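You operate a simulated robot arm through the tools that you are given. There is no shell and no other tool. Be economical: measure what you need, move in short steps, check, and stop when the job is done.

Carry out the task below with a simulated robot arm. There is one attempt and no reset: what you move stays moved.

TASK
Put the feed block from the top of the work table and the polishing pad from the end of the work table by the rack on the drawer tray.
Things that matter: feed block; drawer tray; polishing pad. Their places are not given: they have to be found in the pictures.

It is judged by the outcome, as a careful person would: the job done as asked, and still so three seconds after it is handed in. It fails if anything else is knocked over, pushed out of place, dropped, spilled or broken.

THE ROBOT
A 7-joint arm with a two-finger parallel gripper, fixed in place. Base frame: the origin is at the foot of the arm, x ahead of it, y to its left, z up; the work surface is at about z = 760. Lengths are in mm, angles in rad, forces in N, time in s.
With the tool pointing down near the work surface it reaches from about 200 to 680 mm from the base axis. Its first joint turns from -1.152 to 1.152 rad. Payload 2.4 kg.
Tool frame: the origin (TCP) lies between the finger pads and is the grasp point; the fingertips stand 30 mm ahead of it; z points along the fingers, y is the line along which they close. The gripper opens to 94 mm. The fingers are 28 mm wide and 10 mm thick; the gripper's body (50 by 96 mm) begins 55 mm behind the TCP.
Orientation is told as [roll, pitch, yaw] about the base's x, y, z axes, in that order, counted from this pose: with the fingers straight down and closing along the base's y, the tool's x points along the base's -x, its y along +y and its z along -z.

THE INTERFACE
- The arm moves only by the tool nudge_tool. Its argument "plan" is a list of rows, each a list of 3 entries, a list of its own where there are three numbers: the shift along the tool's x, y, z in units of 20 mm (1.0 is 20 mm), then the turn, a rotation vector about the tool's x, y, z in units of 4 degrees (1.0 is 4 degrees), then the opening, from 0 (shut) to 1 (fully open). In form: [[[dx, dy, dz], [wx, wy, wz], gripper], ...]. A call has 1 to 20 rows; each row shifts and turns the commanded pose from where the row before left it, along the tool's axes as they then stand. A call with a number of a shift or a turn outside -1 to 1 is refused whole. A row lasts 0.2 s, in which the tool goes at most 50 mm and 0.15 rad; a call with a longer step from one row to the next is refused whole, and so is a gripper value outside its range. A pose out of reach is approached as far as the arm can. The call stops where the force on the tool passes 40 N (or 10 N more than at its start, if that is more) or the arm is blocked; 0.2 s more then pass. The fingers move at their own pace (about 153 mm/s each) and stop on an object; they squeeze with about 21 N. The grip force told is the motor's: it shows also when the fingers shut on nothing. Time passes only in rows, and 0.2 s behind the last, so rows that do not move let the fingers close. It gives the time, the measured TCP pose, the force on the tool (base axes), the opening and the grip force at its end, in the units of the frame above (readings bear some noise), and new pictures: "views" is both (left out), scene, wrist or none.
- Cameras (640 x 400 px; columns grow to the right, rows downward): "scene" is fixed at [34.4, 480.6, 1425.8]; the picture's right is [-0.74, -0.68, 0.00], its down [-0.49, 0.53, -0.69] and it looks along [0.47, -0.51, -0.72] (base axes); focal length 336 px, centre (320, 200). "wrist" rides on the gripper at [-37, 0, -58] in the tool frame; the picture's right is [0.00, -1.00, 0.00], its down [0.97, 0.00, -0.24] and it looks along [0.24, 0.00, 0.97] (tool axes); focal length 218 px, centre (320, 200).
- probe_pixels(camera, pixels): there is no depth. For up to 12 entries [column, row, z] of the newest picture of that camera ("zoom" is the newest enlarged one), the place [x, y] in the base frame at which the ray of that pixel passes the height z, good to about 3 mm. No time passes.
- close_up(camera, box): a new picture of the part [left, top, right, bottom] of that camera's present view, enlarged. No time passes.
- hand_in(): hands the job in; it is judged then, once.

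Work in short steps. Measure before you move; look again where a grasp or a placing could have gone wrong, and mend it. You have 60 turns and 120 pictures in all, the two below and enlarged ones among them. Open the gripper and draw the arm clear of the work before you hand the job in, unless the task says otherwise; then end with one line.

The tools are called after "Emit:" by a JSON object that holds its "api" and its "payload". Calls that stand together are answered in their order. nudge_tool: Moves the arm, as the interface text tells. Its arguments: {"type":"object","properties":{"plan":{"type":"array","items":{"type":"array"}},"views":{"type":"string","enum":["both","scene","wrist","none"]}},"required":["plan"]} The other tools are called the same way: probe_pixels (camera, pixels) gives the place at which the rays of pixels pass given heights; close_up (camera, box) takes an enlarged picture of a part of a camera's view; hand_in () hands the job in.

At the start:

```text
t: 0.0
ee_pos: [321.7, 147.6, 1018.8]
ee_rot: [0.0, -0.001, 0.001]
contact_force: [-0.2, -0.1, 0.0]
opening: 94.1
finger_force: 0.1
```

scene: 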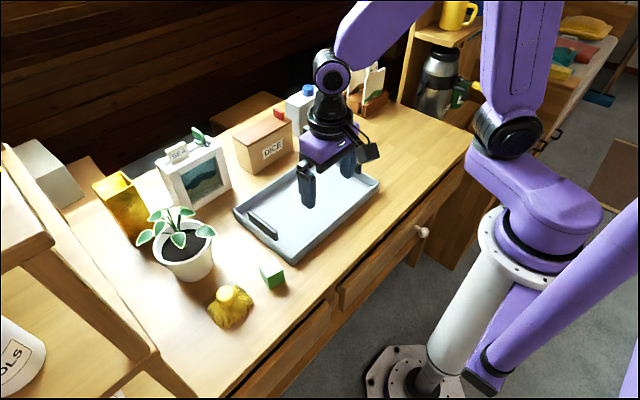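
wrist: 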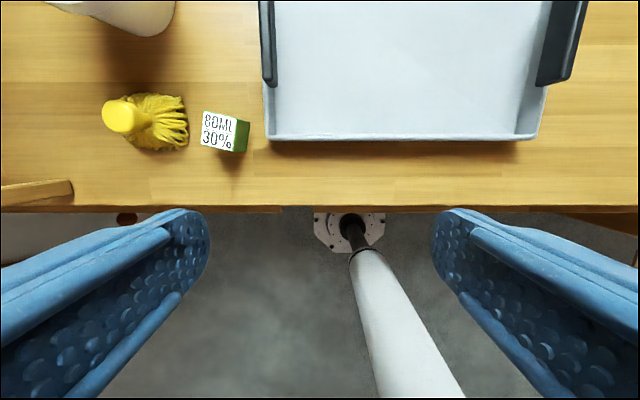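

I'll look closer at the objects near the tray: the green cube at (272,276), the yellow item at (230,305), and the things at both table ends.

Emit:
{"api": "close_up", "payload": {"camera": "scene", "box": [80, 170, 300, 340]}}

Emit:
{"api": "close_up", "payload": {"camera": "scene", "box": [220, 50, 480, 220]}}

Emit:
{"api": "close_up", "payload": {"camera": "scene", "box": [480, 0, 640, 120]}}

Emit:
{"api": "close_up", "payload": {"camera": "wrist", "box": [80, 60, 280, 185]}}

```text
2.35 times, centred on (190, 255) of scene
```

zoom: 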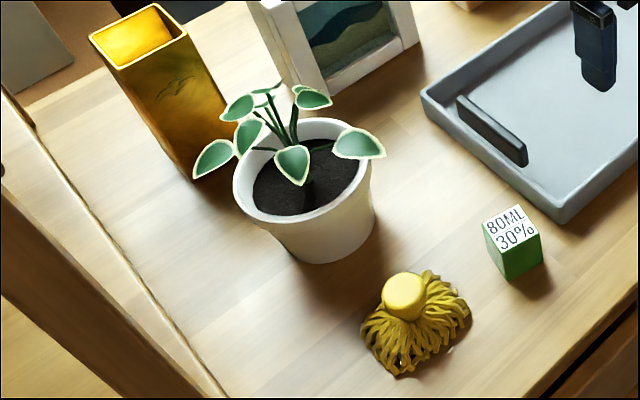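

```text
2.35 times, centred on (350, 135) of scene
```

zoom: 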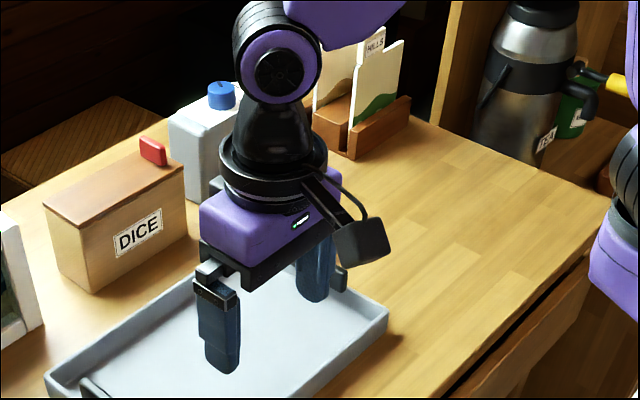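

```text
3.33 times, centred on (560, 60) of scene
```

zoom: 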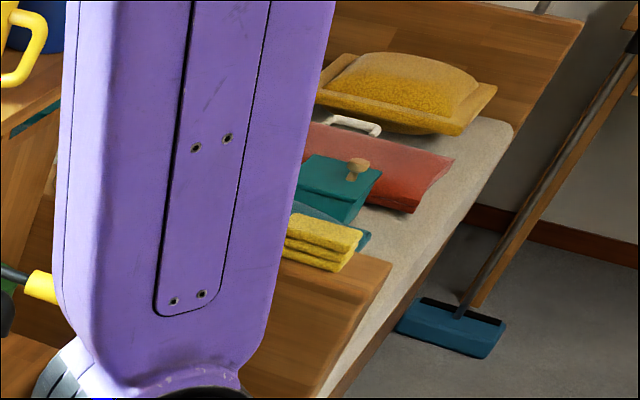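

```text
3.20 times, centred on (180, 122) of wrist
```

zoom: 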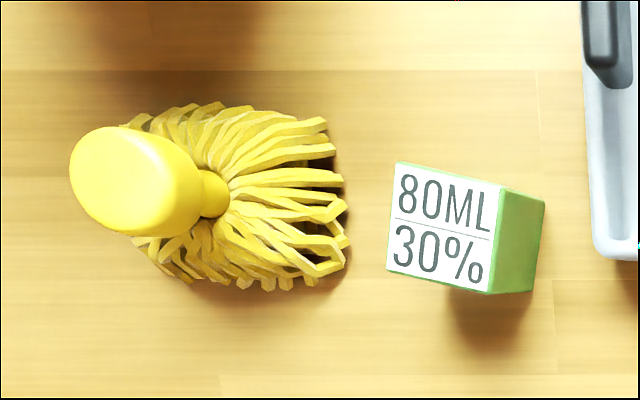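

The green labelled cube fits the feed block, and the yellow tufted pad with a knob, at the table end by the left rack, fits the polishing pad. I'll measure both, plus the tray.

Emit:
{"api": "probe_pixels", "payload": {"camera": "zoom", "pixels": [[395, 163, 800], [503, 185, 800], [490, 293, 800], [387, 270, 800], [545, 200, 760], [533, 292, 760], [125, 180, 815], [160, 110, 765], [350, 240, 765], [325, 120, 765], [180, 275, 765], [245, 290, 765]]}}

Emit:
{"api": "probe_pixels", "payload": {"camera": "scene", "pixels": [[261, 267, 800], [271, 262, 800], [281, 268, 800], [270, 275, 800], [272, 290, 760], [285, 281, 760], [229, 292, 815], [210, 318, 765], [254, 303, 765], [279, 259, 760], [378, 187, 790], [235, 210, 790]]}}

Emit:
{"api": "probe_pixels", "payload": {"camera": "wrist", "pixels": [[270, 140, 760], [537, 138, 760], [265, 83, 790], [277, 80, 790], [540, 85, 790], [585, 0, 790], [262, 0, 790], [275, 133, 765], [530, 133, 765], [40, 195, 760], [200, 207, 760]]}}

```text
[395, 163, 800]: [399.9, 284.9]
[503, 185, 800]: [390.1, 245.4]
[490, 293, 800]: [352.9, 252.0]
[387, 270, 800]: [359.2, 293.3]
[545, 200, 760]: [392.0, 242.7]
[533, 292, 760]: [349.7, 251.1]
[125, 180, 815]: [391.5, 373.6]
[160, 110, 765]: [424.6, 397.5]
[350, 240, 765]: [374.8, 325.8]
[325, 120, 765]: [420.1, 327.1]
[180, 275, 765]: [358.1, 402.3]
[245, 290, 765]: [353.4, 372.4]
```

```text
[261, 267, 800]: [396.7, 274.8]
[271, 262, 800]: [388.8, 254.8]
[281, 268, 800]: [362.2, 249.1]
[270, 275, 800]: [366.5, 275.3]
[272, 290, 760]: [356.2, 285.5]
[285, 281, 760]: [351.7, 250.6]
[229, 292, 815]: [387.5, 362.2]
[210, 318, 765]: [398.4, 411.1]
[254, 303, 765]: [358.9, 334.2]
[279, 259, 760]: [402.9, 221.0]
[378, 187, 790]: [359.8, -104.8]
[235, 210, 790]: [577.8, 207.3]
```

```text
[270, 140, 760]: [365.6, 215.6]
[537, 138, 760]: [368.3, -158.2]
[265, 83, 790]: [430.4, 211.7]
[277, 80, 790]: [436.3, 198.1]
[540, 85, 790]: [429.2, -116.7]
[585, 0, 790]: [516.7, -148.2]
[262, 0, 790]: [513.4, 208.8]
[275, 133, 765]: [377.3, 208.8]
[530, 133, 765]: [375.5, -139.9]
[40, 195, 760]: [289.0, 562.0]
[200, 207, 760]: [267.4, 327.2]
```

Cube centre is about (375,268), yaw about -12°, and about 40 mm in size. The pad is around (388,364). I'll move above and between them for a second view.

Emit:
{"api": "nudge_tool", "payload": {"plan": [[[-0.25, 0.95, 0.2], [0, 0, 0], 0.68], [[-0.25, 0.95, 0.2], [0, 0, 0], 0.68], [[-0.25, 0.95, 0.2], [0, 0, 0], 0.68], [[-0.25, 0.95, 0.2], [0, 0, 0], 0.68], [[-0.25, 0.95, 0.2], [0, 0, 0], 0.68], [[-0.25, 0.95, 0.2], [0, 0, 0], 0.68], [[0, 0.5, 0], [0, 0, 0], 0.68], [[0, 0, 0], [0, 0, 0], 0.68]]}}

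Emit:
{"api": "close_up", "payload": {"camera": "wrist", "box": [160, 40, 480, 240]}}

```text
t: 1.8
ee_pos: [353.2, 270.7, 994.1]
ee_rot: [0.0, -0.002, 0.001]
contact_force: [-0.1, -0.3, 0.5]
opening: 64.0
finger_force: 0.0
```

scene: 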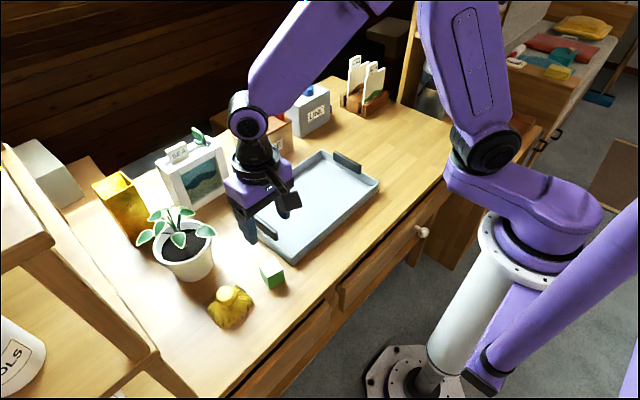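
wrist: 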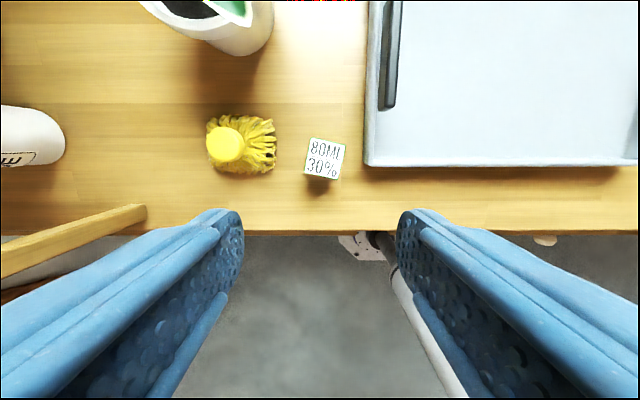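

```text
2.00 times, centred on (320, 140) of wrist
```

zoom: 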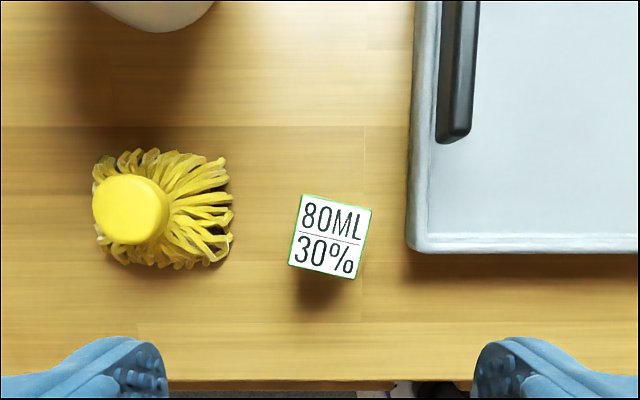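

Probing the cube's top corners, the pad outline and knob, and the tray from this nearer view.

Emit:
{"api": "probe_pixels", "payload": {"camera": "zoom", "pixels": [[301, 194, 795], [371, 210, 795], [356, 279, 795], [289, 263, 795], [131, 209, 815], [131, 209, 840], [95, 209, 815], [168, 209, 815], [95, 160, 765], [232, 215, 765], [160, 268, 765], [408, 250, 790]]}}

Emit:
{"api": "probe_pixels", "payload": {"camera": "scene", "pixels": [[229, 293, 800], [229, 293, 815], [229, 293, 840], [260, 264, 795], [277, 257, 795], [284, 269, 795], [267, 276, 795], [206, 231, 880], [321, 152, 785], [379, 182, 785], [298, 259, 785], [348, 160, 795]]}}

Emit:
{"api": "close_up", "payload": {"camera": "scene", "box": [200, 250, 300, 340]}}

```text
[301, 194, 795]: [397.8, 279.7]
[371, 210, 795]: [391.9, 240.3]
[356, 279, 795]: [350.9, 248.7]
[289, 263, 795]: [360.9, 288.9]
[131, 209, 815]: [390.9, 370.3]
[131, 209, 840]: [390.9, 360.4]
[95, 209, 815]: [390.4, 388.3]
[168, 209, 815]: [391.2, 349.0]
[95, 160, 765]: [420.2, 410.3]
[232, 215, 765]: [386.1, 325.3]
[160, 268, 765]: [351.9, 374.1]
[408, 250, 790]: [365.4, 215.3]
```

```text
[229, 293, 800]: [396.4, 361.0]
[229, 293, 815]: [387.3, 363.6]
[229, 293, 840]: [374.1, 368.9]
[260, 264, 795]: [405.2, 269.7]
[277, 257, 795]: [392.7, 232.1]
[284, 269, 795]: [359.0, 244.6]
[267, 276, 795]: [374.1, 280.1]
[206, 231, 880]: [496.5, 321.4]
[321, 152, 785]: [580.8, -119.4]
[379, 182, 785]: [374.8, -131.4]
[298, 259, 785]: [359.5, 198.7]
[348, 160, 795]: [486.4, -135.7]
```

```text
4.44 times, centred on (250, 295) of scene
```

zoom: 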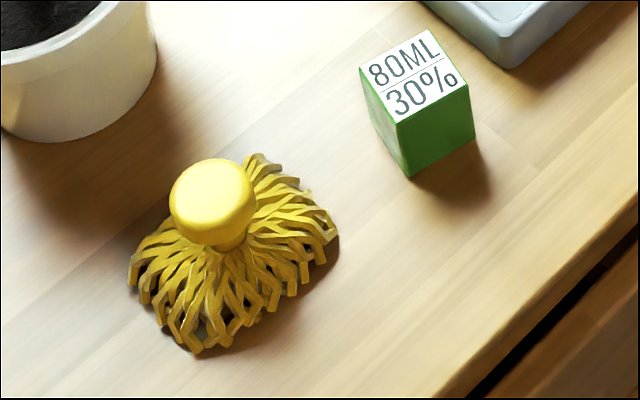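

Cube centre comes out at about (375,266), yaw -11°. The knob is about (390,366), with its top near 817. I'll align over the cube and descend part way.

Emit:
{"api": "nudge_tool", "payload": {"plan": [[[-0.55, -0.12, 0], [0, 0, 0], 0.68], [[-0.54, -0.12, 0], [0, 0, 0], 0.68], [[0, 0, 0.9], [0, 0, 0.95], 0.68], [[0, 0, 0.9], [0, 0, 0.9], 0.68], [[0, 0, 0.9], [0, 0, 0.9], 0.68], [[0, 0, 0.9], [0, 0, 0], 0.68], [[0, 0, 0.9], [0, 0, 0], 0.68], [[0, 0, 0.9], [0, 0, 0], 0.68], [[0, 0, 0.9], [0, 0, 0], 0.68], [[0, 0, 0.9], [0, 0, 0], 0.68], [[0, 0, 0], [0, 0, 0], 0.68]]}}

```text
t: 4.2
ee_pos: [372.6, 265.7, 851.0]
ee_rot: [-0.001, 0.0, -0.192]
contact_force: [0.1, 0.6, 0.3]
opening: 63.7
finger_force: 0.0
```

scene: 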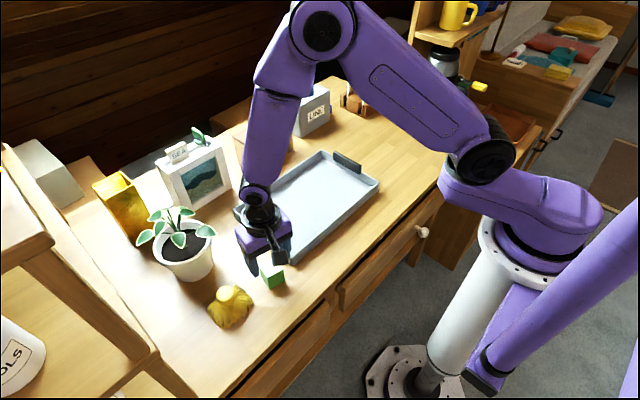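
wrist: 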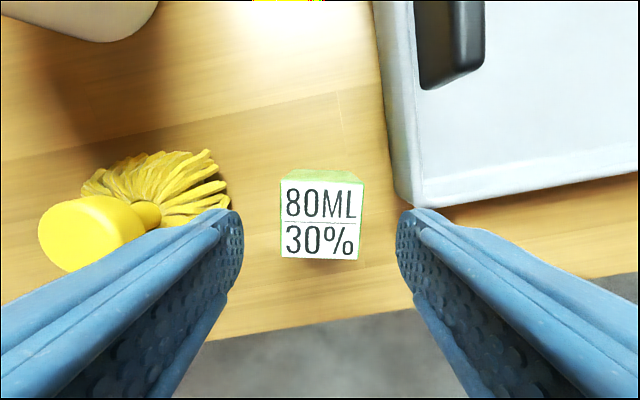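

The cube is centred between the fingers at (321,220); I'll check its x position at top height.

Emit:
{"api": "probe_pixels", "payload": {"camera": "wrist", "pixels": [[321, 220, 800], [281, 180, 800], [364, 183, 800], [281, 258, 800], [358, 260, 800], [130, 215, 817], [320, 170, 760]]}}

```text
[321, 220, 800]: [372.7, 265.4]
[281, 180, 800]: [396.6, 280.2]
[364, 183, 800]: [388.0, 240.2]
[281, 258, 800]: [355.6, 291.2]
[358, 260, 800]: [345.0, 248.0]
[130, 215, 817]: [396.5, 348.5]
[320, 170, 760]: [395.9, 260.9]
```

The TCP is centred over the cube. I'll descend to z≈794, close and lift 20 mm.

Emit:
{"api": "nudge_tool", "payload": {"plan": [[[0, 0, 0.8], [0, 0, 0], 0.68], [[0, 0, 0.8], [0, 0, 0], 0.68], [[0, 0, 0.7], [0, 0, 0], 0.68], [[0, 0, 0.5], [0, 0, 0], 0.68], [[0, 0, 0], [0, 0, 0], 0.68], [[0, 0, 0], [0, 0, 0], 0.3], [[0, 0, 0], [0, 0, 0], 0.3], [[0, 0, 0], [0, 0, 0], 0.3], [[0, 0, -0.5], [0, 0, 0], 0.3], [[0, 0, -0.5], [0, 0, 0], 0.3]]}}

```text
t: 6.4
ee_pos: [372.2, 265.7, 814.3]
ee_rot: [0.001, -0.003, -0.191]
contact_force: [-0.6, 1.1, -0.9]
opening: 44.0
finger_force: 21.0
```

scene: 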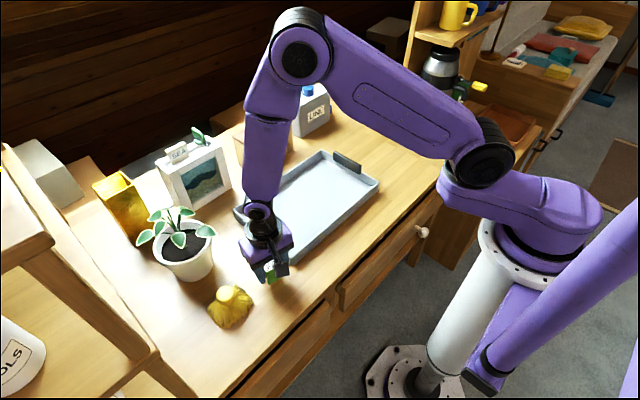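
wrist: 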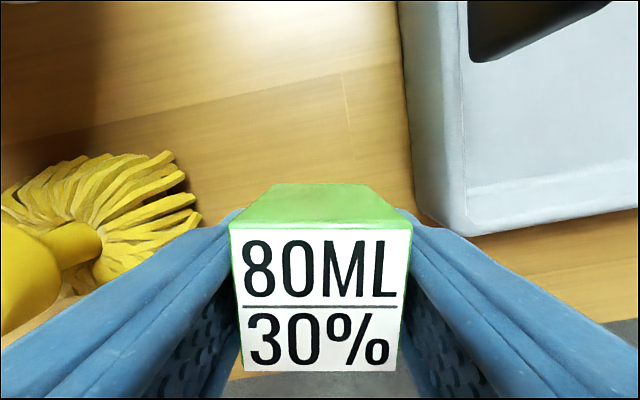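

The cube is gripped (44 mm opening, 21 N). I'll lift, undo the yaw, and carry it over the tray at about (470,100).

Emit:
{"api": "nudge_tool", "payload": {"plan": [[[0, 0, -0.9], [0, 0, 0], 0.3], [[0, 0, -0.9], [0, 0, 0], 0.3], [[0, 0, -0.9], [0, 0, 0], 0.3], [[0, 0, -0.9], [0, 0, -0.95], 0.3], [[0, 0, -0.7], [0, 0, -0.9], 0.3], [[0, 0, 0], [0, 0, -0.9], 0.3], [[-0.5, -0.9, 0], [0, 0, 0], 0.3], [[-0.6, -0.9, 0], [0, 0, 0], 0.3], [[-0.6, -0.9, 0], [0, 0, 0], 0.3], [[-0.6, -0.9, 0], [0, 0, 0], 0.3], [[-0.6, -0.9, 0], [0, 0, 0], 0.3], [[-0.6, -0.9, 0], [0, 0, 0], 0.3], [[-0.6, -0.9, 0], [0, 0, 0], 0.3], [[-0.5, -0.9, 0], [0, 0, 0], 0.3], [[-0.3, -0.9, 0], [0, 0, 0], 0.3], [[0, 0, 0], [0, 0, 0], 0.3]]}}

```text
t: 9.8
ee_pos: [470.9, 103.4, 900.9]
ee_rot: [0.0, -0.001, 0.001]
contact_force: [-0.3, 0.1, -1.0]
opening: 44.1
finger_force: 20.3
```

scene: 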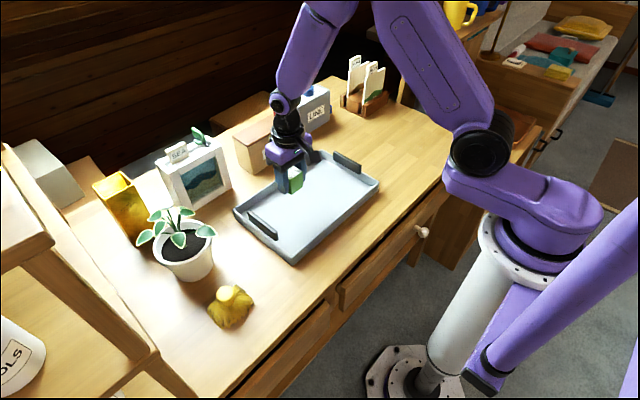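
wrist: 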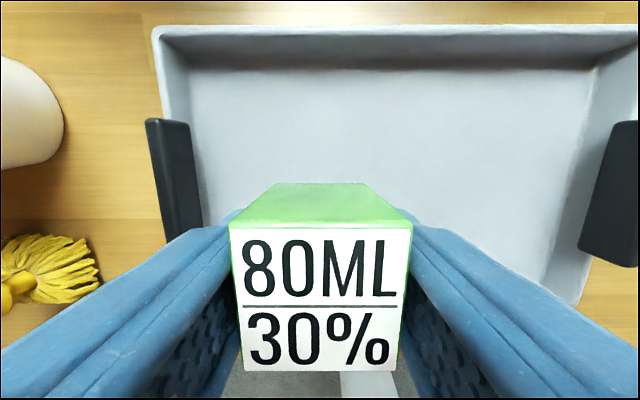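

I'm over the tray. I'll descend to about 806 and check the force.

Emit:
{"api": "nudge_tool", "payload": {"plan": [[[0, 0, 0.9], [0, 0, 0], 0.3], [[0, 0, 0.9], [0, 0, 0], 0.3], [[0, 0, 0.9], [0, 0, 0], 0.3], [[0, 0, 0.9], [0, 0, 0], 0.3], [[0, 0, 0.7], [0, 0, 0], 0.3], [[0, 0, 0.4], [0, 0, 0], 0.3], [[0, 0, 0], [0, 0, 0], 0.3]], "views": "scene"}}

Emit:
{"api": "close_up", "payload": {"camera": "scene", "box": [220, 130, 390, 270]}}

```text
t: 11.4
ee_pos: [470.8, 104.6, 806.5]
ee_rot: [0.0, 0.0, 0.0]
contact_force: [-0.5, 0.6, -0.8]
opening: 43.9
finger_force: 21.4
```

scene: 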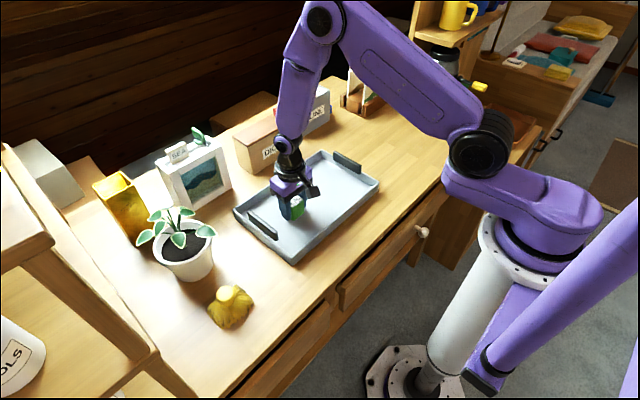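

```text
2.86 times, centred on (305, 200) of scene
```

zoom: 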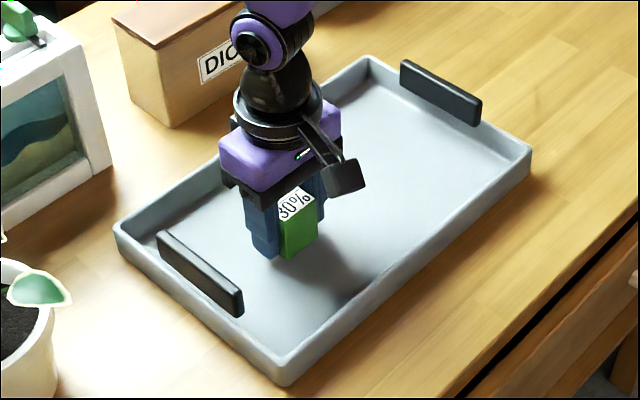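

No contact yet. I'll go down in small steps.

Emit:
{"api": "nudge_tool", "payload": {"plan": [[[0, 0, 0.15], [0, 0, 0], 0.3], [[0, 0, 0.1], [0, 0, 0], 0.3], [[0, 0, 0], [0, 0, 0], 0.3]], "views": "none"}}

```text
t: 12.2
ee_pos: [471.0, 103.9, 801.7]
ee_rot: [0.001, -0.003, 0.0]
contact_force: [0.0, 0.5, -1.2]
opening: 44.0
finger_force: 20.5
```

Emit:
{"api": "nudge_tool", "payload": {"plan": [[[0, 0, 0.1], [0, 0, 0], 0.3], [[0, 0, 0.05], [0, 0, 0], 0.3], [[0, 0, 0], [0, 0, 0], 0.3]], "views": "none"}}

```text
t: 13.0
ee_pos: [471.4, 103.7, 799.5]
ee_rot: [0.0, -0.003, 0.001]
contact_force: [-3.2, -0.9, 18.0]
opening: 44.0
finger_force: 21.5
```

Contact at 18 N, so the cube rests on the tray floor. I'll open modestly and rise to z≈920.

Emit:
{"api": "nudge_tool", "payload": {"plan": [[[0, 0, -0.04], [0, 0, 0], 0.6], [[0, 0, 0], [0, 0, 0], 0.68], [[0, 0, -0.4], [0, 0, 0], 0.68], [[0, 0, -0.9], [0, 0, 0], 0.68], [[0, 0, -0.95], [0, 0, 0], 0.68], [[0, 0, -0.95], [0, 0, 0], 0.68], [[0, 0, -0.95], [0, 0, 0], 0.68], [[0, 0, -0.95], [0, 0, 0], 0.68], [[0, 0, -0.9], [0, 0, 0], 0.68], [[0, 0, 0], [0, 0, 0], 0.68]]}}

```text
t: 15.2
ee_pos: [471.7, 103.4, 920.9]
ee_rot: [-0.001, 0.0, 0.001]
contact_force: [0.6, -0.3, 0.5]
opening: 63.9
finger_force: 0.2
```

scene: 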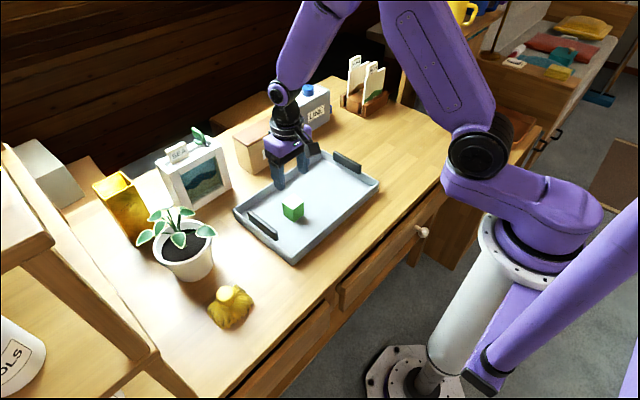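
wrist: 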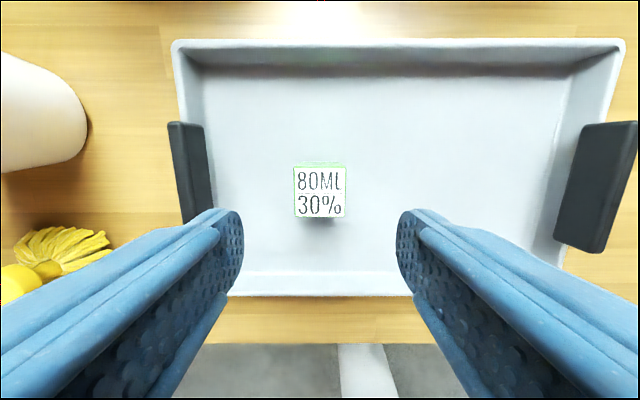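

The cube is on the tray. Next I'll move above the pad's knob at about (389,366), moving x first to keep away from the plant.

Emit:
{"api": "nudge_tool", "payload": {"plan": [[[0.84, 0.6, 0], [0, 0, 0], 0.68], [[0.84, 0.6, 0], [0, 0, 0], 0.68], [[0.84, 0.6, 0], [0, 0, 0], 0.68], [[0.84, 0.6, 0], [0, 0, 0], 0.68], [[0.79, 0.6, 0], [0, 0, 0], 0.68], [[0, 0.95, 0], [0, 0, 0], 0.68], [[0, 0.95, 0], [0, 0, 0], 0.68], [[0, 0.95, 0], [0, 0, 0], 0.68], [[0, 0.95, 0], [0, 0, 0], 0.68], [[0, 0.95, 0], [0, 0, 0], 0.68], [[0, 0.95, 0], [0, 0, 0], 0.68], [[0, 0.95, 0], [0, 0, 0], 0.68], [[0, 0.95, 0], [0, 0, 0], 0.68], [[0, 0.95, 0], [0, 0, 0], 0.68], [[0, 0.95, 0], [0, 0, 0], 0.68], [[0, 0.5, 0], [0, 0, 0], 0.68], [[0, 0, 0], [0, 0, 0], 0.68]]}}

Emit:
{"api": "close_up", "payload": {"camera": "wrist", "box": [200, 60, 440, 210]}}

```text
t: 18.8
ee_pos: [388.1, 363.2, 919.5]
ee_rot: [0.001, -0.001, -0.001]
contact_force: [0.0, 0.1, 0.2]
opening: 63.8
finger_force: 0.1
```

scene: 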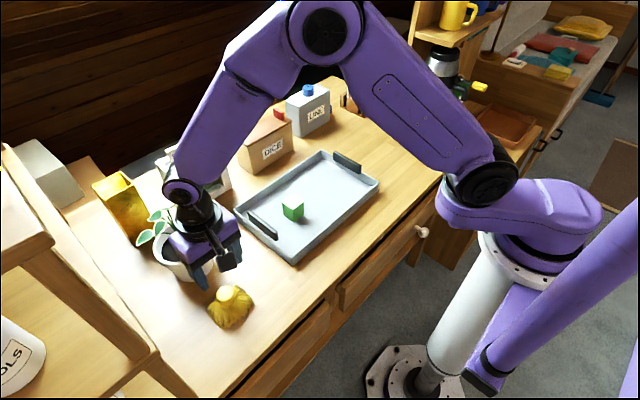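
wrist: 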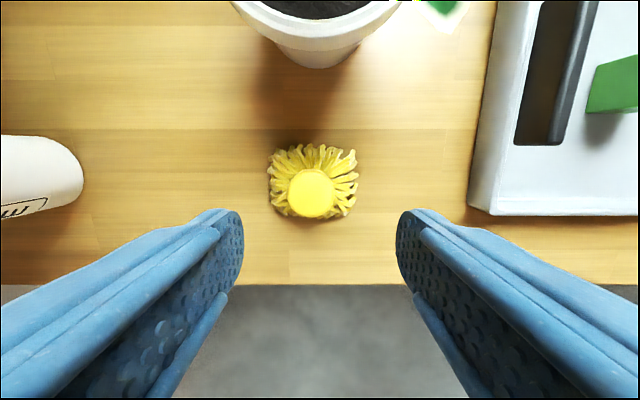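

```text
2.67 times, centred on (320, 135) of wrist
```

zoom: 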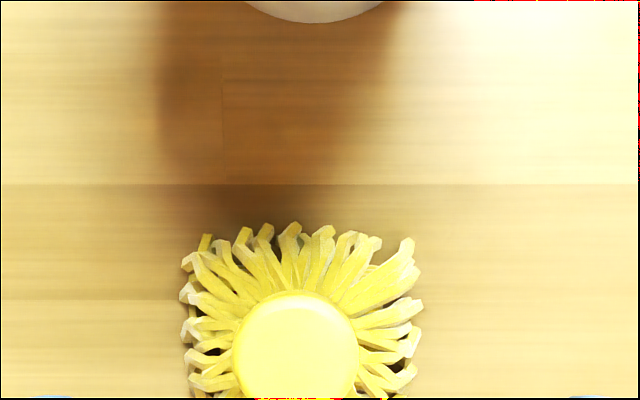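

Emit:
{"api": "probe_pixels", "payload": {"camera": "wrist", "pixels": [[311, 194, 817], [288, 194, 817], [334, 194, 817], [311, 170, 817], [311, 217, 817], [268, 180, 765], [357, 180, 765], [311, 145, 765], [311, 222, 765], [320, 65, 765]]}}

Emit:
{"api": "probe_pixels", "payload": {"camera": "scene", "pixels": [[228.5, 292.5, 805], [228.5, 292.5, 810], [228.5, 292.5, 817], [228.5, 292.5, 825]]}}

```text
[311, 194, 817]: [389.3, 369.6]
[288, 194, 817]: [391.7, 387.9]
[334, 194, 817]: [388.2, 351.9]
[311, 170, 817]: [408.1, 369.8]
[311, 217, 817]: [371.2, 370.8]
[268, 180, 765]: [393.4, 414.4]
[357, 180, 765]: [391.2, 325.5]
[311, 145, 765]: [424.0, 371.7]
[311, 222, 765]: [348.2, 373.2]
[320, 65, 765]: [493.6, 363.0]
```

```text
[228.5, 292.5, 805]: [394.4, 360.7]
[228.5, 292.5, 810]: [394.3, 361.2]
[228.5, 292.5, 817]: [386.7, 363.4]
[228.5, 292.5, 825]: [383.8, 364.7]
```

The knob centre is (389.5,369), about 36 mm wide, top near 816. I'll align and descend to 840 first to check, then go on.

Emit:
{"api": "nudge_tool", "payload": {"plan": [[[-0.07, 0.3, 0.4], [0, 0, 0], 0.68], [[0, 0, 0.9], [0, 0, 0], 0.68], [[0, 0, 0.9], [0, 0, 0], 0.68], [[0, 0, 0.9], [0, 0, 0], 0.68], [[0, 0, 0.9], [0, 0, 0], 0.68], [[0, 0, 0], [0, 0, 0], 0.68]]}}

Emit:
{"api": "close_up", "payload": {"camera": "scene", "box": [140, 200, 300, 340]}}

```text
t: 20.2
ee_pos: [390.9, 369.9, 840.2]
ee_rot: [0.001, -0.001, 0.001]
contact_force: [0.2, -0.4, 0.5]
opening: 64.0
finger_force: 0.0
```

scene: 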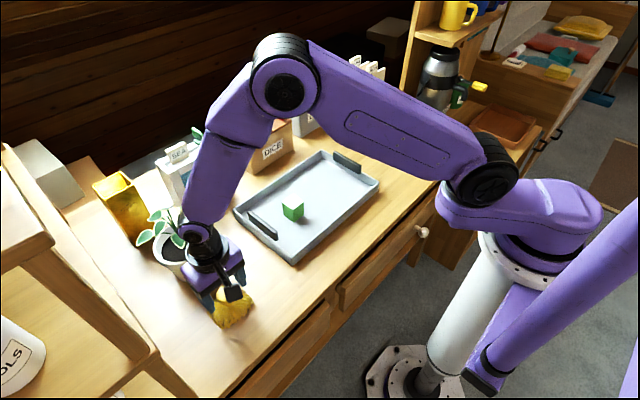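
wrist: 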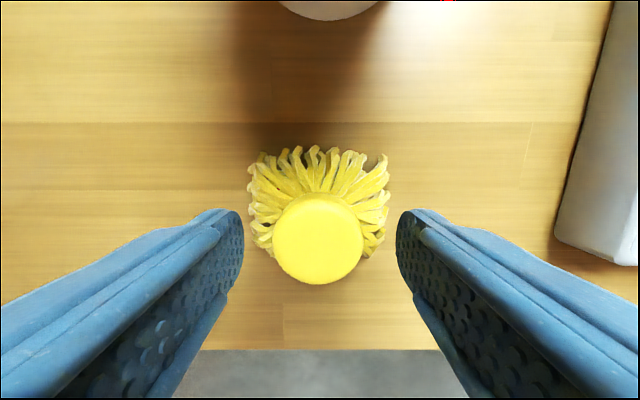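

```text
2.86 times, centred on (220, 270) of scene
```

zoom: 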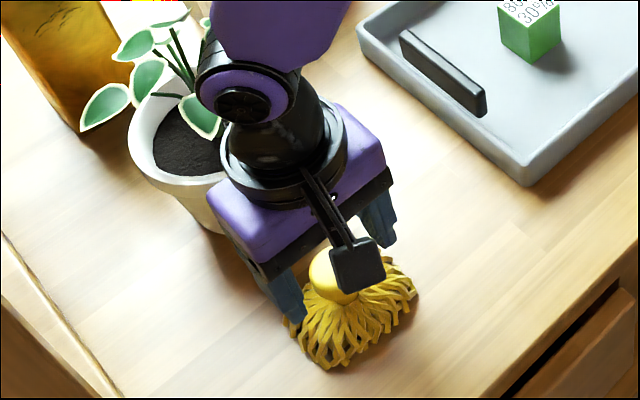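

The knob is centred (col 318). I'll descend 30 mm to z≈810, close, and lift slightly.

Emit:
{"api": "nudge_tool", "payload": {"plan": [[[0, 0, 0.6], [0, 0, 0], 0.68], [[0, 0, 0.5], [0, 0, 0], 0.68], [[0, 0, 0.4], [0, 0, 0], 0.68], [[0, 0, 0], [0, 0, 0], 0.68], [[0, 0, 0], [0, 0, 0], 0.2], [[0, 0, 0], [0, 0, 0], 0.2], [[0, 0, 0], [0, 0, 0], 0.2]]}}

Emit:
{"api": "close_up", "payload": {"camera": "scene", "box": [140, 200, 300, 340]}}

```text
t: 21.8
ee_pos: [389.7, 368.7, 810.3]
ee_rot: [0.0, 0.0, 0.0]
contact_force: [1.0, 0.4, 0.7]
opening: 59.5
finger_force: 21.3
```

scene: 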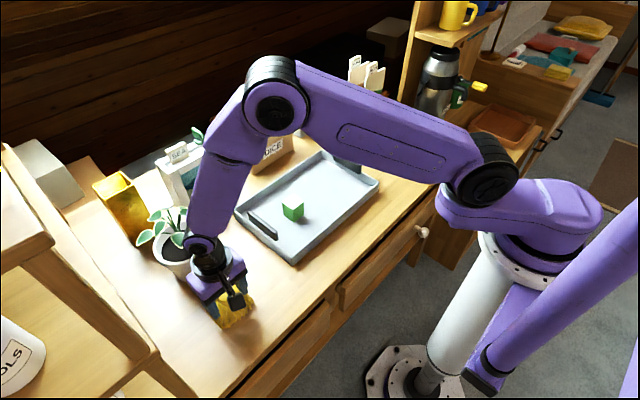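
wrist: 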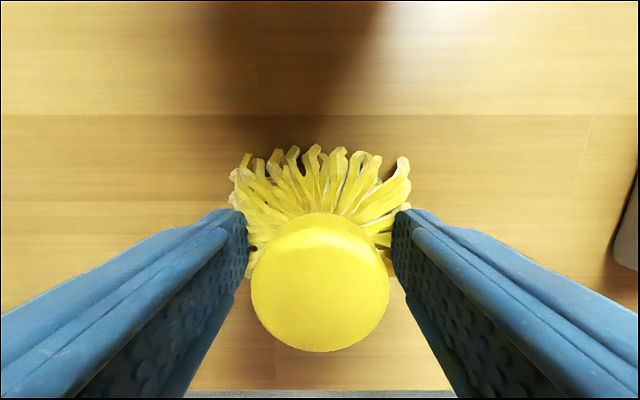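

```text
2.86 times, centred on (220, 270) of scene
```

zoom: 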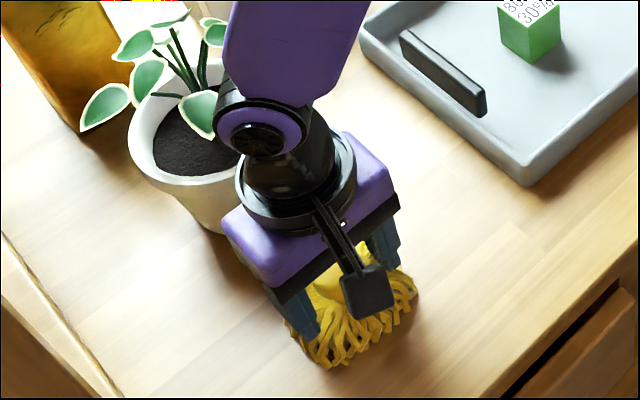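

The fingers stopped at 59.5 mm on the tuft rather than the knob. I'll do a small test lift.

Emit:
{"api": "nudge_tool", "payload": {"plan": [[[0, 0, -0.2], [0, 0, 0], 0.2], [[0, 0, -0.3], [0, 0, 0], 0.2], [[0, 0, -0.3], [0, 0, 0], 0.2], [[0, 0, 0], [0, 0, 0], 0.2]]}}

Emit:
{"api": "close_up", "payload": {"camera": "scene", "box": [180, 250, 280, 340]}}

```text
t: 22.8
ee_pos: [389.6, 369.1, 825.6]
ee_rot: [0.0, -0.001, -0.001]
contact_force: [-0.4, -0.3, -1.6]
opening: 59.1
finger_force: 21.5
```

scene: 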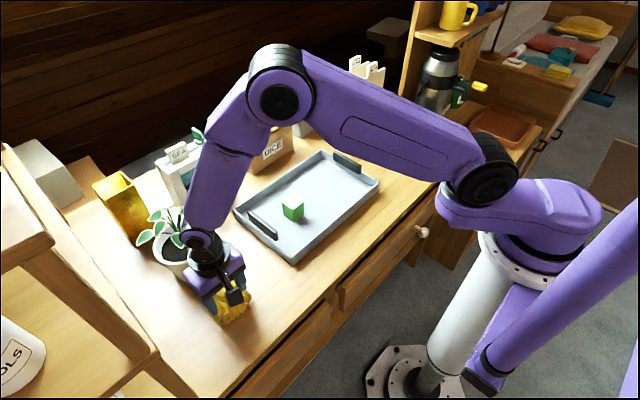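
wrist: 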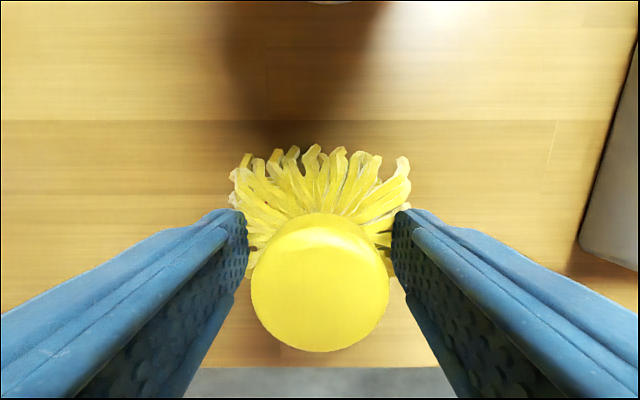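

```text
4.44 times, centred on (230, 295) of scene
```

zoom: 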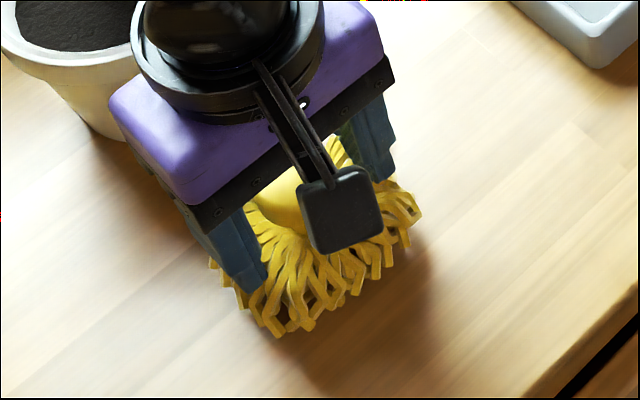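

The pad lifts with the grip, but only by the fingertips. I'll set it back, open wide and regrip lower for a safer hold.

Emit:
{"api": "nudge_tool", "payload": {"plan": [[[0, 0, 0.4], [0, 0, 0], 0.2], [[0, 0, 0.37], [0, 0, 0], 0.2], [[0, 0, 0], [0, 0, 0], 0.2], [[0, 0, 0], [0, 0, 0], 1.0], [[0, 0, 0], [0, 0, 0], 1.0], [[0, 0, 0.3], [0, 0, 0], 1.0], [[0, 0, 0.3], [0, 0, 0], 1.0], [[0, 0, 0], [0, 0, 0], 1.0], [[0, 0, 0], [0, 0, 0], 0.3], [[0, 0, 0], [0, 0, 0], 0.3], [[0, 0, 0], [0, 0, 0], 0.3]]}}

```text
t: 25.2
ee_pos: [390.0, 370.9, 798.0]
ee_rot: [0.0, -0.001, 0.002]
contact_force: [0.0, 0.5, -0.3]
opening: 59.2
finger_force: 21.4
```

scene: 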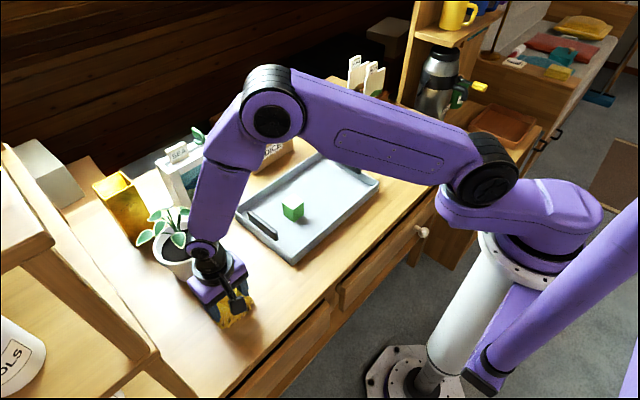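
wrist: 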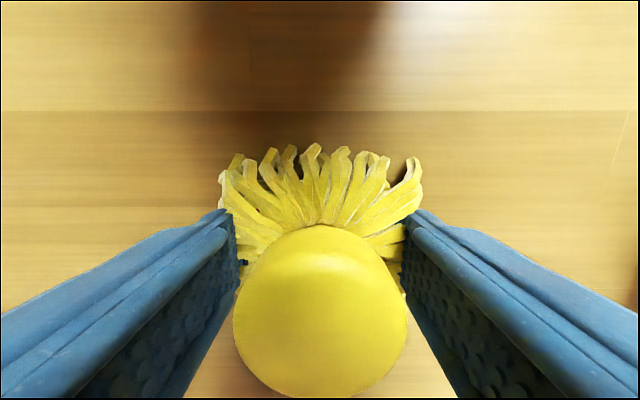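

Solid hold at 59 mm, lower down. I'll lift to about 905, then carry it toward the tray.

Emit:
{"api": "nudge_tool", "payload": {"plan": [[[0, 0, -0.5], [0, 0, 0], 0.3], [[0, 0, -0.9], [0, 0, 0], 0.3], [[0, 0, -0.95], [0, 0, 0], 0.3], [[0, 0, -0.95], [0, 0, 0], 0.3], [[0, 0, -0.95], [0, 0, 0], 0.3], [[0, 0, -0.95], [0, 0, 0], 0.3], [[0, -0.7, 0], [0, 0, 0], 0.3], [[0, -0.95, 0], [0, 0, 0], 0.3], [[0, -0.95, 0], [0, 0, 0], 0.3], [[0, -0.95, 0], [0, 0, 0], 0.3], [[0, -0.95, 0], [0, 0, 0], 0.3], [[0, -0.95, 0], [0, 0, 0], 0.3], [[0, -0.95, 0], [0, 0, 0], 0.3], [[0, -0.95, 0], [0, 0, 0], 0.3], [[0, 0, 0], [0, 0, 0], 0.3]]}}

```text
t: 28.4
ee_pos: [390.7, 222.6, 901.8]
ee_rot: [0.0, -0.002, 0.0]
contact_force: [-0.2, 0.5, -0.9]
opening: 59.1
finger_force: 21.2
```

scene: 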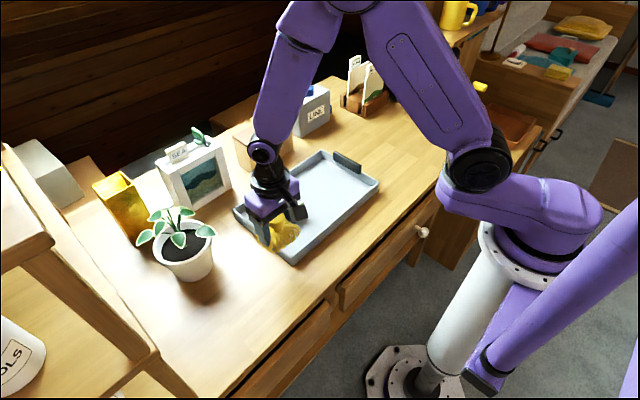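
wrist: 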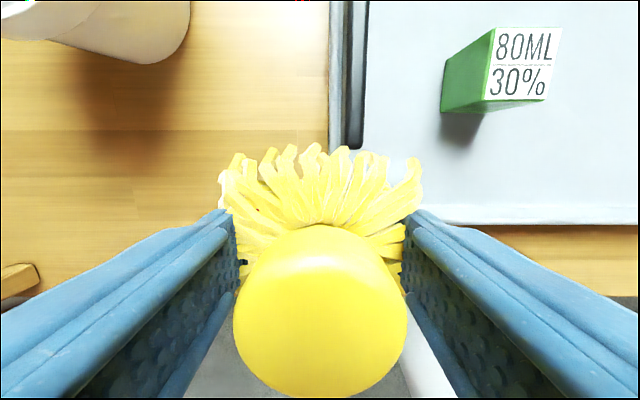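

The hold is steady. I'll continue to (470,-15) over the empty part of the tray.

Emit:
{"api": "nudge_tool", "payload": {"plan": [[[0, -0.9, 0], [0, 0, 0], 0.3], [[0, -0.9, 0], [0, 0, 0], 0.3], [[0, -0.9, 0], [0, 0, 0], 0.3], [[0, -0.9, 0], [0, 0, 0], 0.3], [[-0.4, -0.9, 0], [0, 0, 0], 0.3], [[-0.45, -0.9, 0], [0, 0, 0], 0.3], [[-0.45, -0.9, 0], [0, 0, 0], 0.3], [[-0.45, -0.9, 0], [0, 0, 0], 0.3], [[-0.45, -0.9, 0], [0, 0, 0], 0.3], [[-0.45, -0.9, 0], [0, 0, 0], 0.3], [[-0.45, -0.9, 0], [0, 0, 0], 0.3], [[-0.45, -0.9, 0], [0, 0, 0], 0.3], [[-0.4, -0.9, 0], [0, 0, 0], 0.3], [[0, -0.2, 0], [0, 0, 0], 0.3], [[0, 0, 0], [0, 0, 0], 0.3]]}}

```text
t: 31.6
ee_pos: [468.1, -15.4, 903.2]
ee_rot: [-0.001, -0.002, 0.0]
contact_force: [-0.7, -0.5, -0.4]
opening: 59.4
finger_force: 21.1
```

scene: 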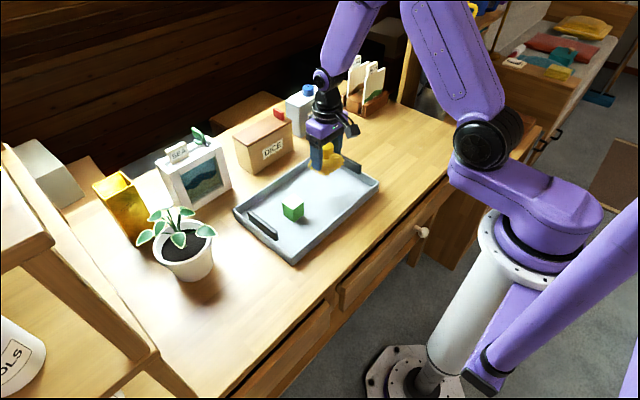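
wrist: 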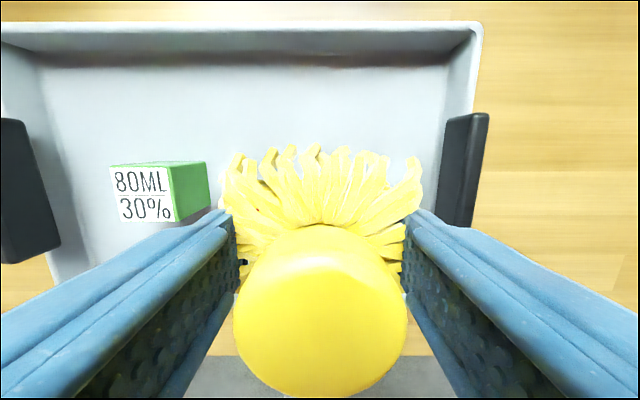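

Over the tray and clear of the cube and handle. I'll descend to about 808, where contact is expected near 803.

Emit:
{"api": "nudge_tool", "payload": {"plan": [[[0, 0, 0.9], [0, 0, 0], 0.3], [[0, 0, 0.9], [0, 0, 0], 0.3], [[0, 0, 0.9], [0, 0, 0], 0.3], [[0, 0, 0.9], [0, 0, 0], 0.3], [[0, 0, 0.7], [0, 0, 0], 0.3], [[0, 0, 0.4], [0, 0, 0], 0.3], [[0, 0, 0.1], [0, 0, 0], 0.3], [[0, 0, 0], [0, 0, 0], 0.3]], "views": "scene"}}

```text
t: 33.4
ee_pos: [468.9, -16.2, 806.1]
ee_rot: [-0.001, -0.003, 0.001]
contact_force: [-0.4, -0.3, -0.7]
opening: 59.2
finger_force: 20.9
```

scene: 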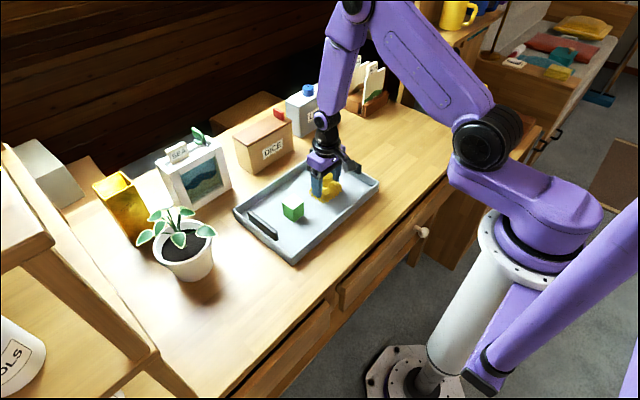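

Emit:
{"api": "nudge_tool", "payload": {"plan": [[[0, 0, 0.1], [0, 0, 0], 0.3], [[0, 0, 0.05], [0, 0, 0], 0.3], [[0, 0, 0], [0, 0, 0], 0.3]], "views": "none"}}

```text
t: 34.2
ee_pos: [468.3, -16.1, 805.6]
ee_rot: [-0.001, -0.004, 0.0]
contact_force: [-3.4, 1.6, 21.8]
opening: 59.0
finger_force: 21.4
```

Contact at 22 N, so the pad is on the floor of the tray. I'll release and rise clear.

Emit:
{"api": "nudge_tool", "payload": {"plan": [[[0, 0, -0.05], [0, 0, 0], 0.75], [[0, 0, 0], [0, 0, 0], 0.95], [[0, 0, 0], [0, 0, 0], 0.95], [[0, 0, -0.4], [0, 0, 0], 0.95], [[0, 0, -0.9], [0, 0, 0], 0.95], [[0, 0, -0.95], [0, 0, 0], 0.95], [[0, 0, -0.95], [0, 0, 0], 0.95], [[0, 0, -0.95], [0, 0, 0], 0.95], [[0, 0, -0.95], [0, 0, 0], 0.95], [[0, 0, -0.95], [0, 0, 0], 0.95], [[0.9, 0, -0.95], [0, 0, 0], 0.95], [[0.9, 0, -0.95], [0, 0, 0], 0.95], [[0.9, 0, -0.5], [0, 0, 0], 0.95], [[0.9, 0, 0], [0, 0, 0], 0.95], [[0.9, 0, 0], [0, 0, 0], 0.95], [[0, 0, 0], [0, 0, 0], 0.95]]}}

Emit:
{"api": "close_up", "payload": {"camera": "scene", "box": [220, 130, 400, 270]}}

```text
t: 37.6
ee_pos: [376.7, -15.9, 973.3]
ee_rot: [0.0, -0.002, -0.001]
contact_force: [-0.7, 0.0, 0.4]
opening: 89.4
finger_force: 0.0
```

scene: 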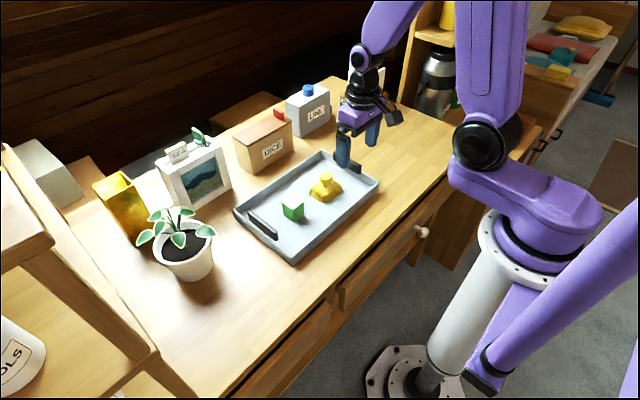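
wrist: 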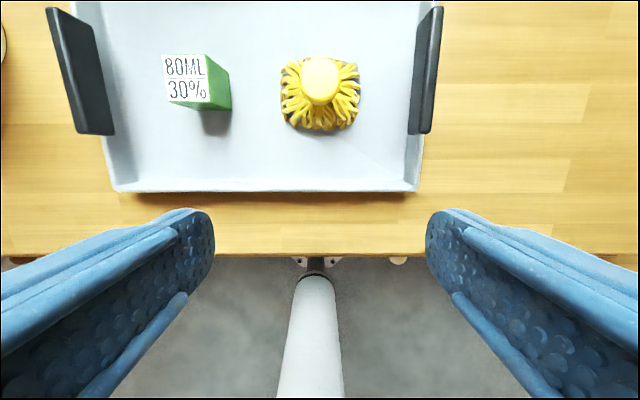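

```text
2.86 times, centred on (310, 200) of scene
```

zoom: 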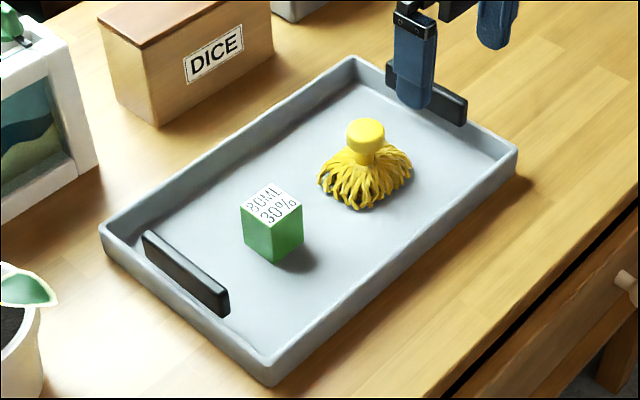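

Both items sit on the tray. Before handing in, I'll check the brown tray-like thing seen near (505,125), to be sure which one is the drawer tray.

Emit:
{"api": "close_up", "payload": {"camera": "scene", "box": [400, 0, 640, 150]}}

Emit:
{"api": "probe_pixels", "payload": {"camera": "scene", "pixels": [[505, 125, 760], [520, 130, 760], [440, 170, 760], [410, 105, 760], [465, 130, 760]]}}

Emit:
{"api": "close_up", "payload": {"camera": "scene", "box": [0, 130, 160, 400]}}

```text
2.67 times, centred on (520, 75) of scene
```

zoom: 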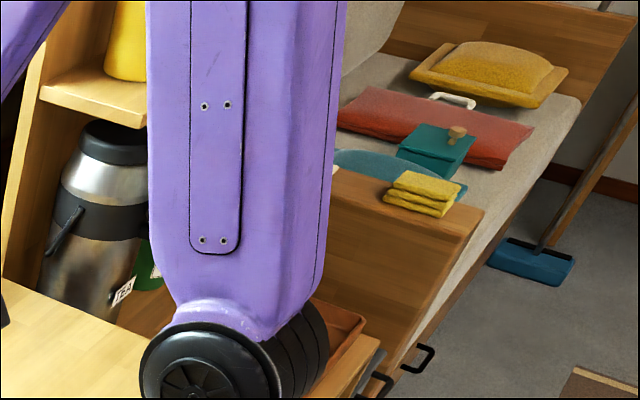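

```text
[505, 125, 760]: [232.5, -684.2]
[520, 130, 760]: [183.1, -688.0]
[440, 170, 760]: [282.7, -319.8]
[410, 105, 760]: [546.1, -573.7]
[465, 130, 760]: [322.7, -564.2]
```

```text
1.48 times, centred on (80, 265) of scene
```

zoom: 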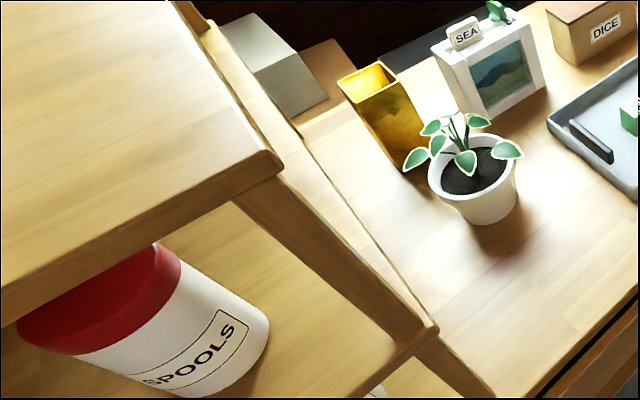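

The brown tray behind the elbow could itself be in a drawer. I'll shift the arm left to get a clear look at it.

Emit:
{"api": "nudge_tool", "payload": {"plan": [[[0, 0.95, -0.3], [0, 0, 0], 0.95], [[0, 0.95, -0.3], [0, 0, 0], 0.95], [[0, 0.95, -0.3], [0, 0, 0], 0.95], [[0, 0.95, 0], [0, 0, 0], 0.95], [[0, 0.95, 0], [0, 0, 0], 0.95], [[0, 0.95, 0], [0, 0, 0], 0.95], [[0, 0.95, 0], [0, 0, 0], 0.95], [[0, 0.95, 0], [0, 0, 0], 0.95], [[0, 0.95, 0], [0, 0, 0], 0.95], [[0, 0.95, 0], [0, 0, 0], 0.95], [[0, 0.95, 0], [0, 0, 0], 0.95], [[0, 0.95, 0], [0, 0, 0], 0.95], [[0, 0.95, 0], [0, 0, 0], 0.95], [[0, 0.95, 0], [0, 0, 0], 0.95], [[0, 0.95, 0], [0, 0, 0], 0.95], [[0, 0.95, 0], [0, 0, 0], 0.95], [[0, 0.95, 0], [0, 0, 0], 0.95], [[0, 0.95, 0], [0, 0, 0], 0.95]], "views": "scene"}}

Emit:
{"api": "close_up", "payload": {"camera": "scene", "box": [390, 50, 640, 210]}}

```text
t: 41.4
ee_pos: [377.8, 326.5, 990.9]
ee_rot: [-0.001, 0.001, 0.0]
contact_force: [0.1, 0.7, 0.2]
opening: 89.3
finger_force: 0.0
```

scene: 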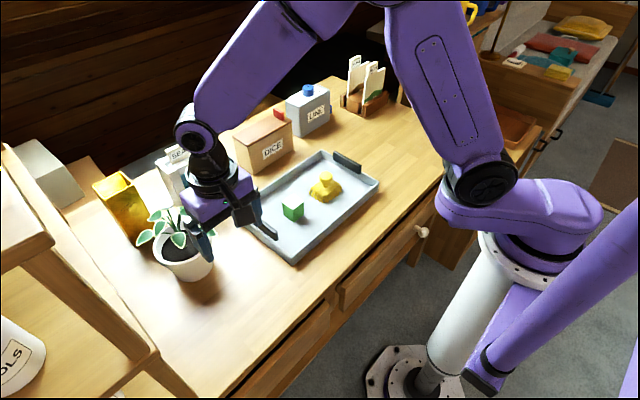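

```text
2.50 times, centred on (515, 130) of scene
```

zoom: 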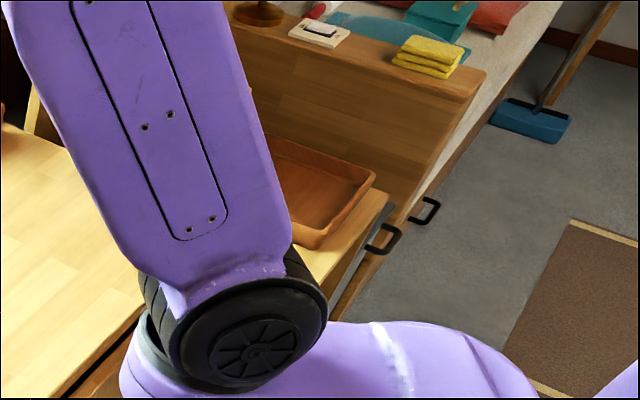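

The brown tray is beyond the rack, about 720 mm out at roughly -71°, so the arm can't reach it. The grey tray on the work table is the only usable one. Both items rest on it, everything else is in place, and the gripper is open and clear at z≈990, so I'm handing in.

Emit:
{"api": "hand_in", "payload": {}}

```text
The job is handed in.
```

I put the green feed block and the yellow polishing pad on the grey tray on the work table and handed the job in; I took that tray to be the drawer tray because the only other one in view, a brown tray beyond the rack, is out of the arm's reach.
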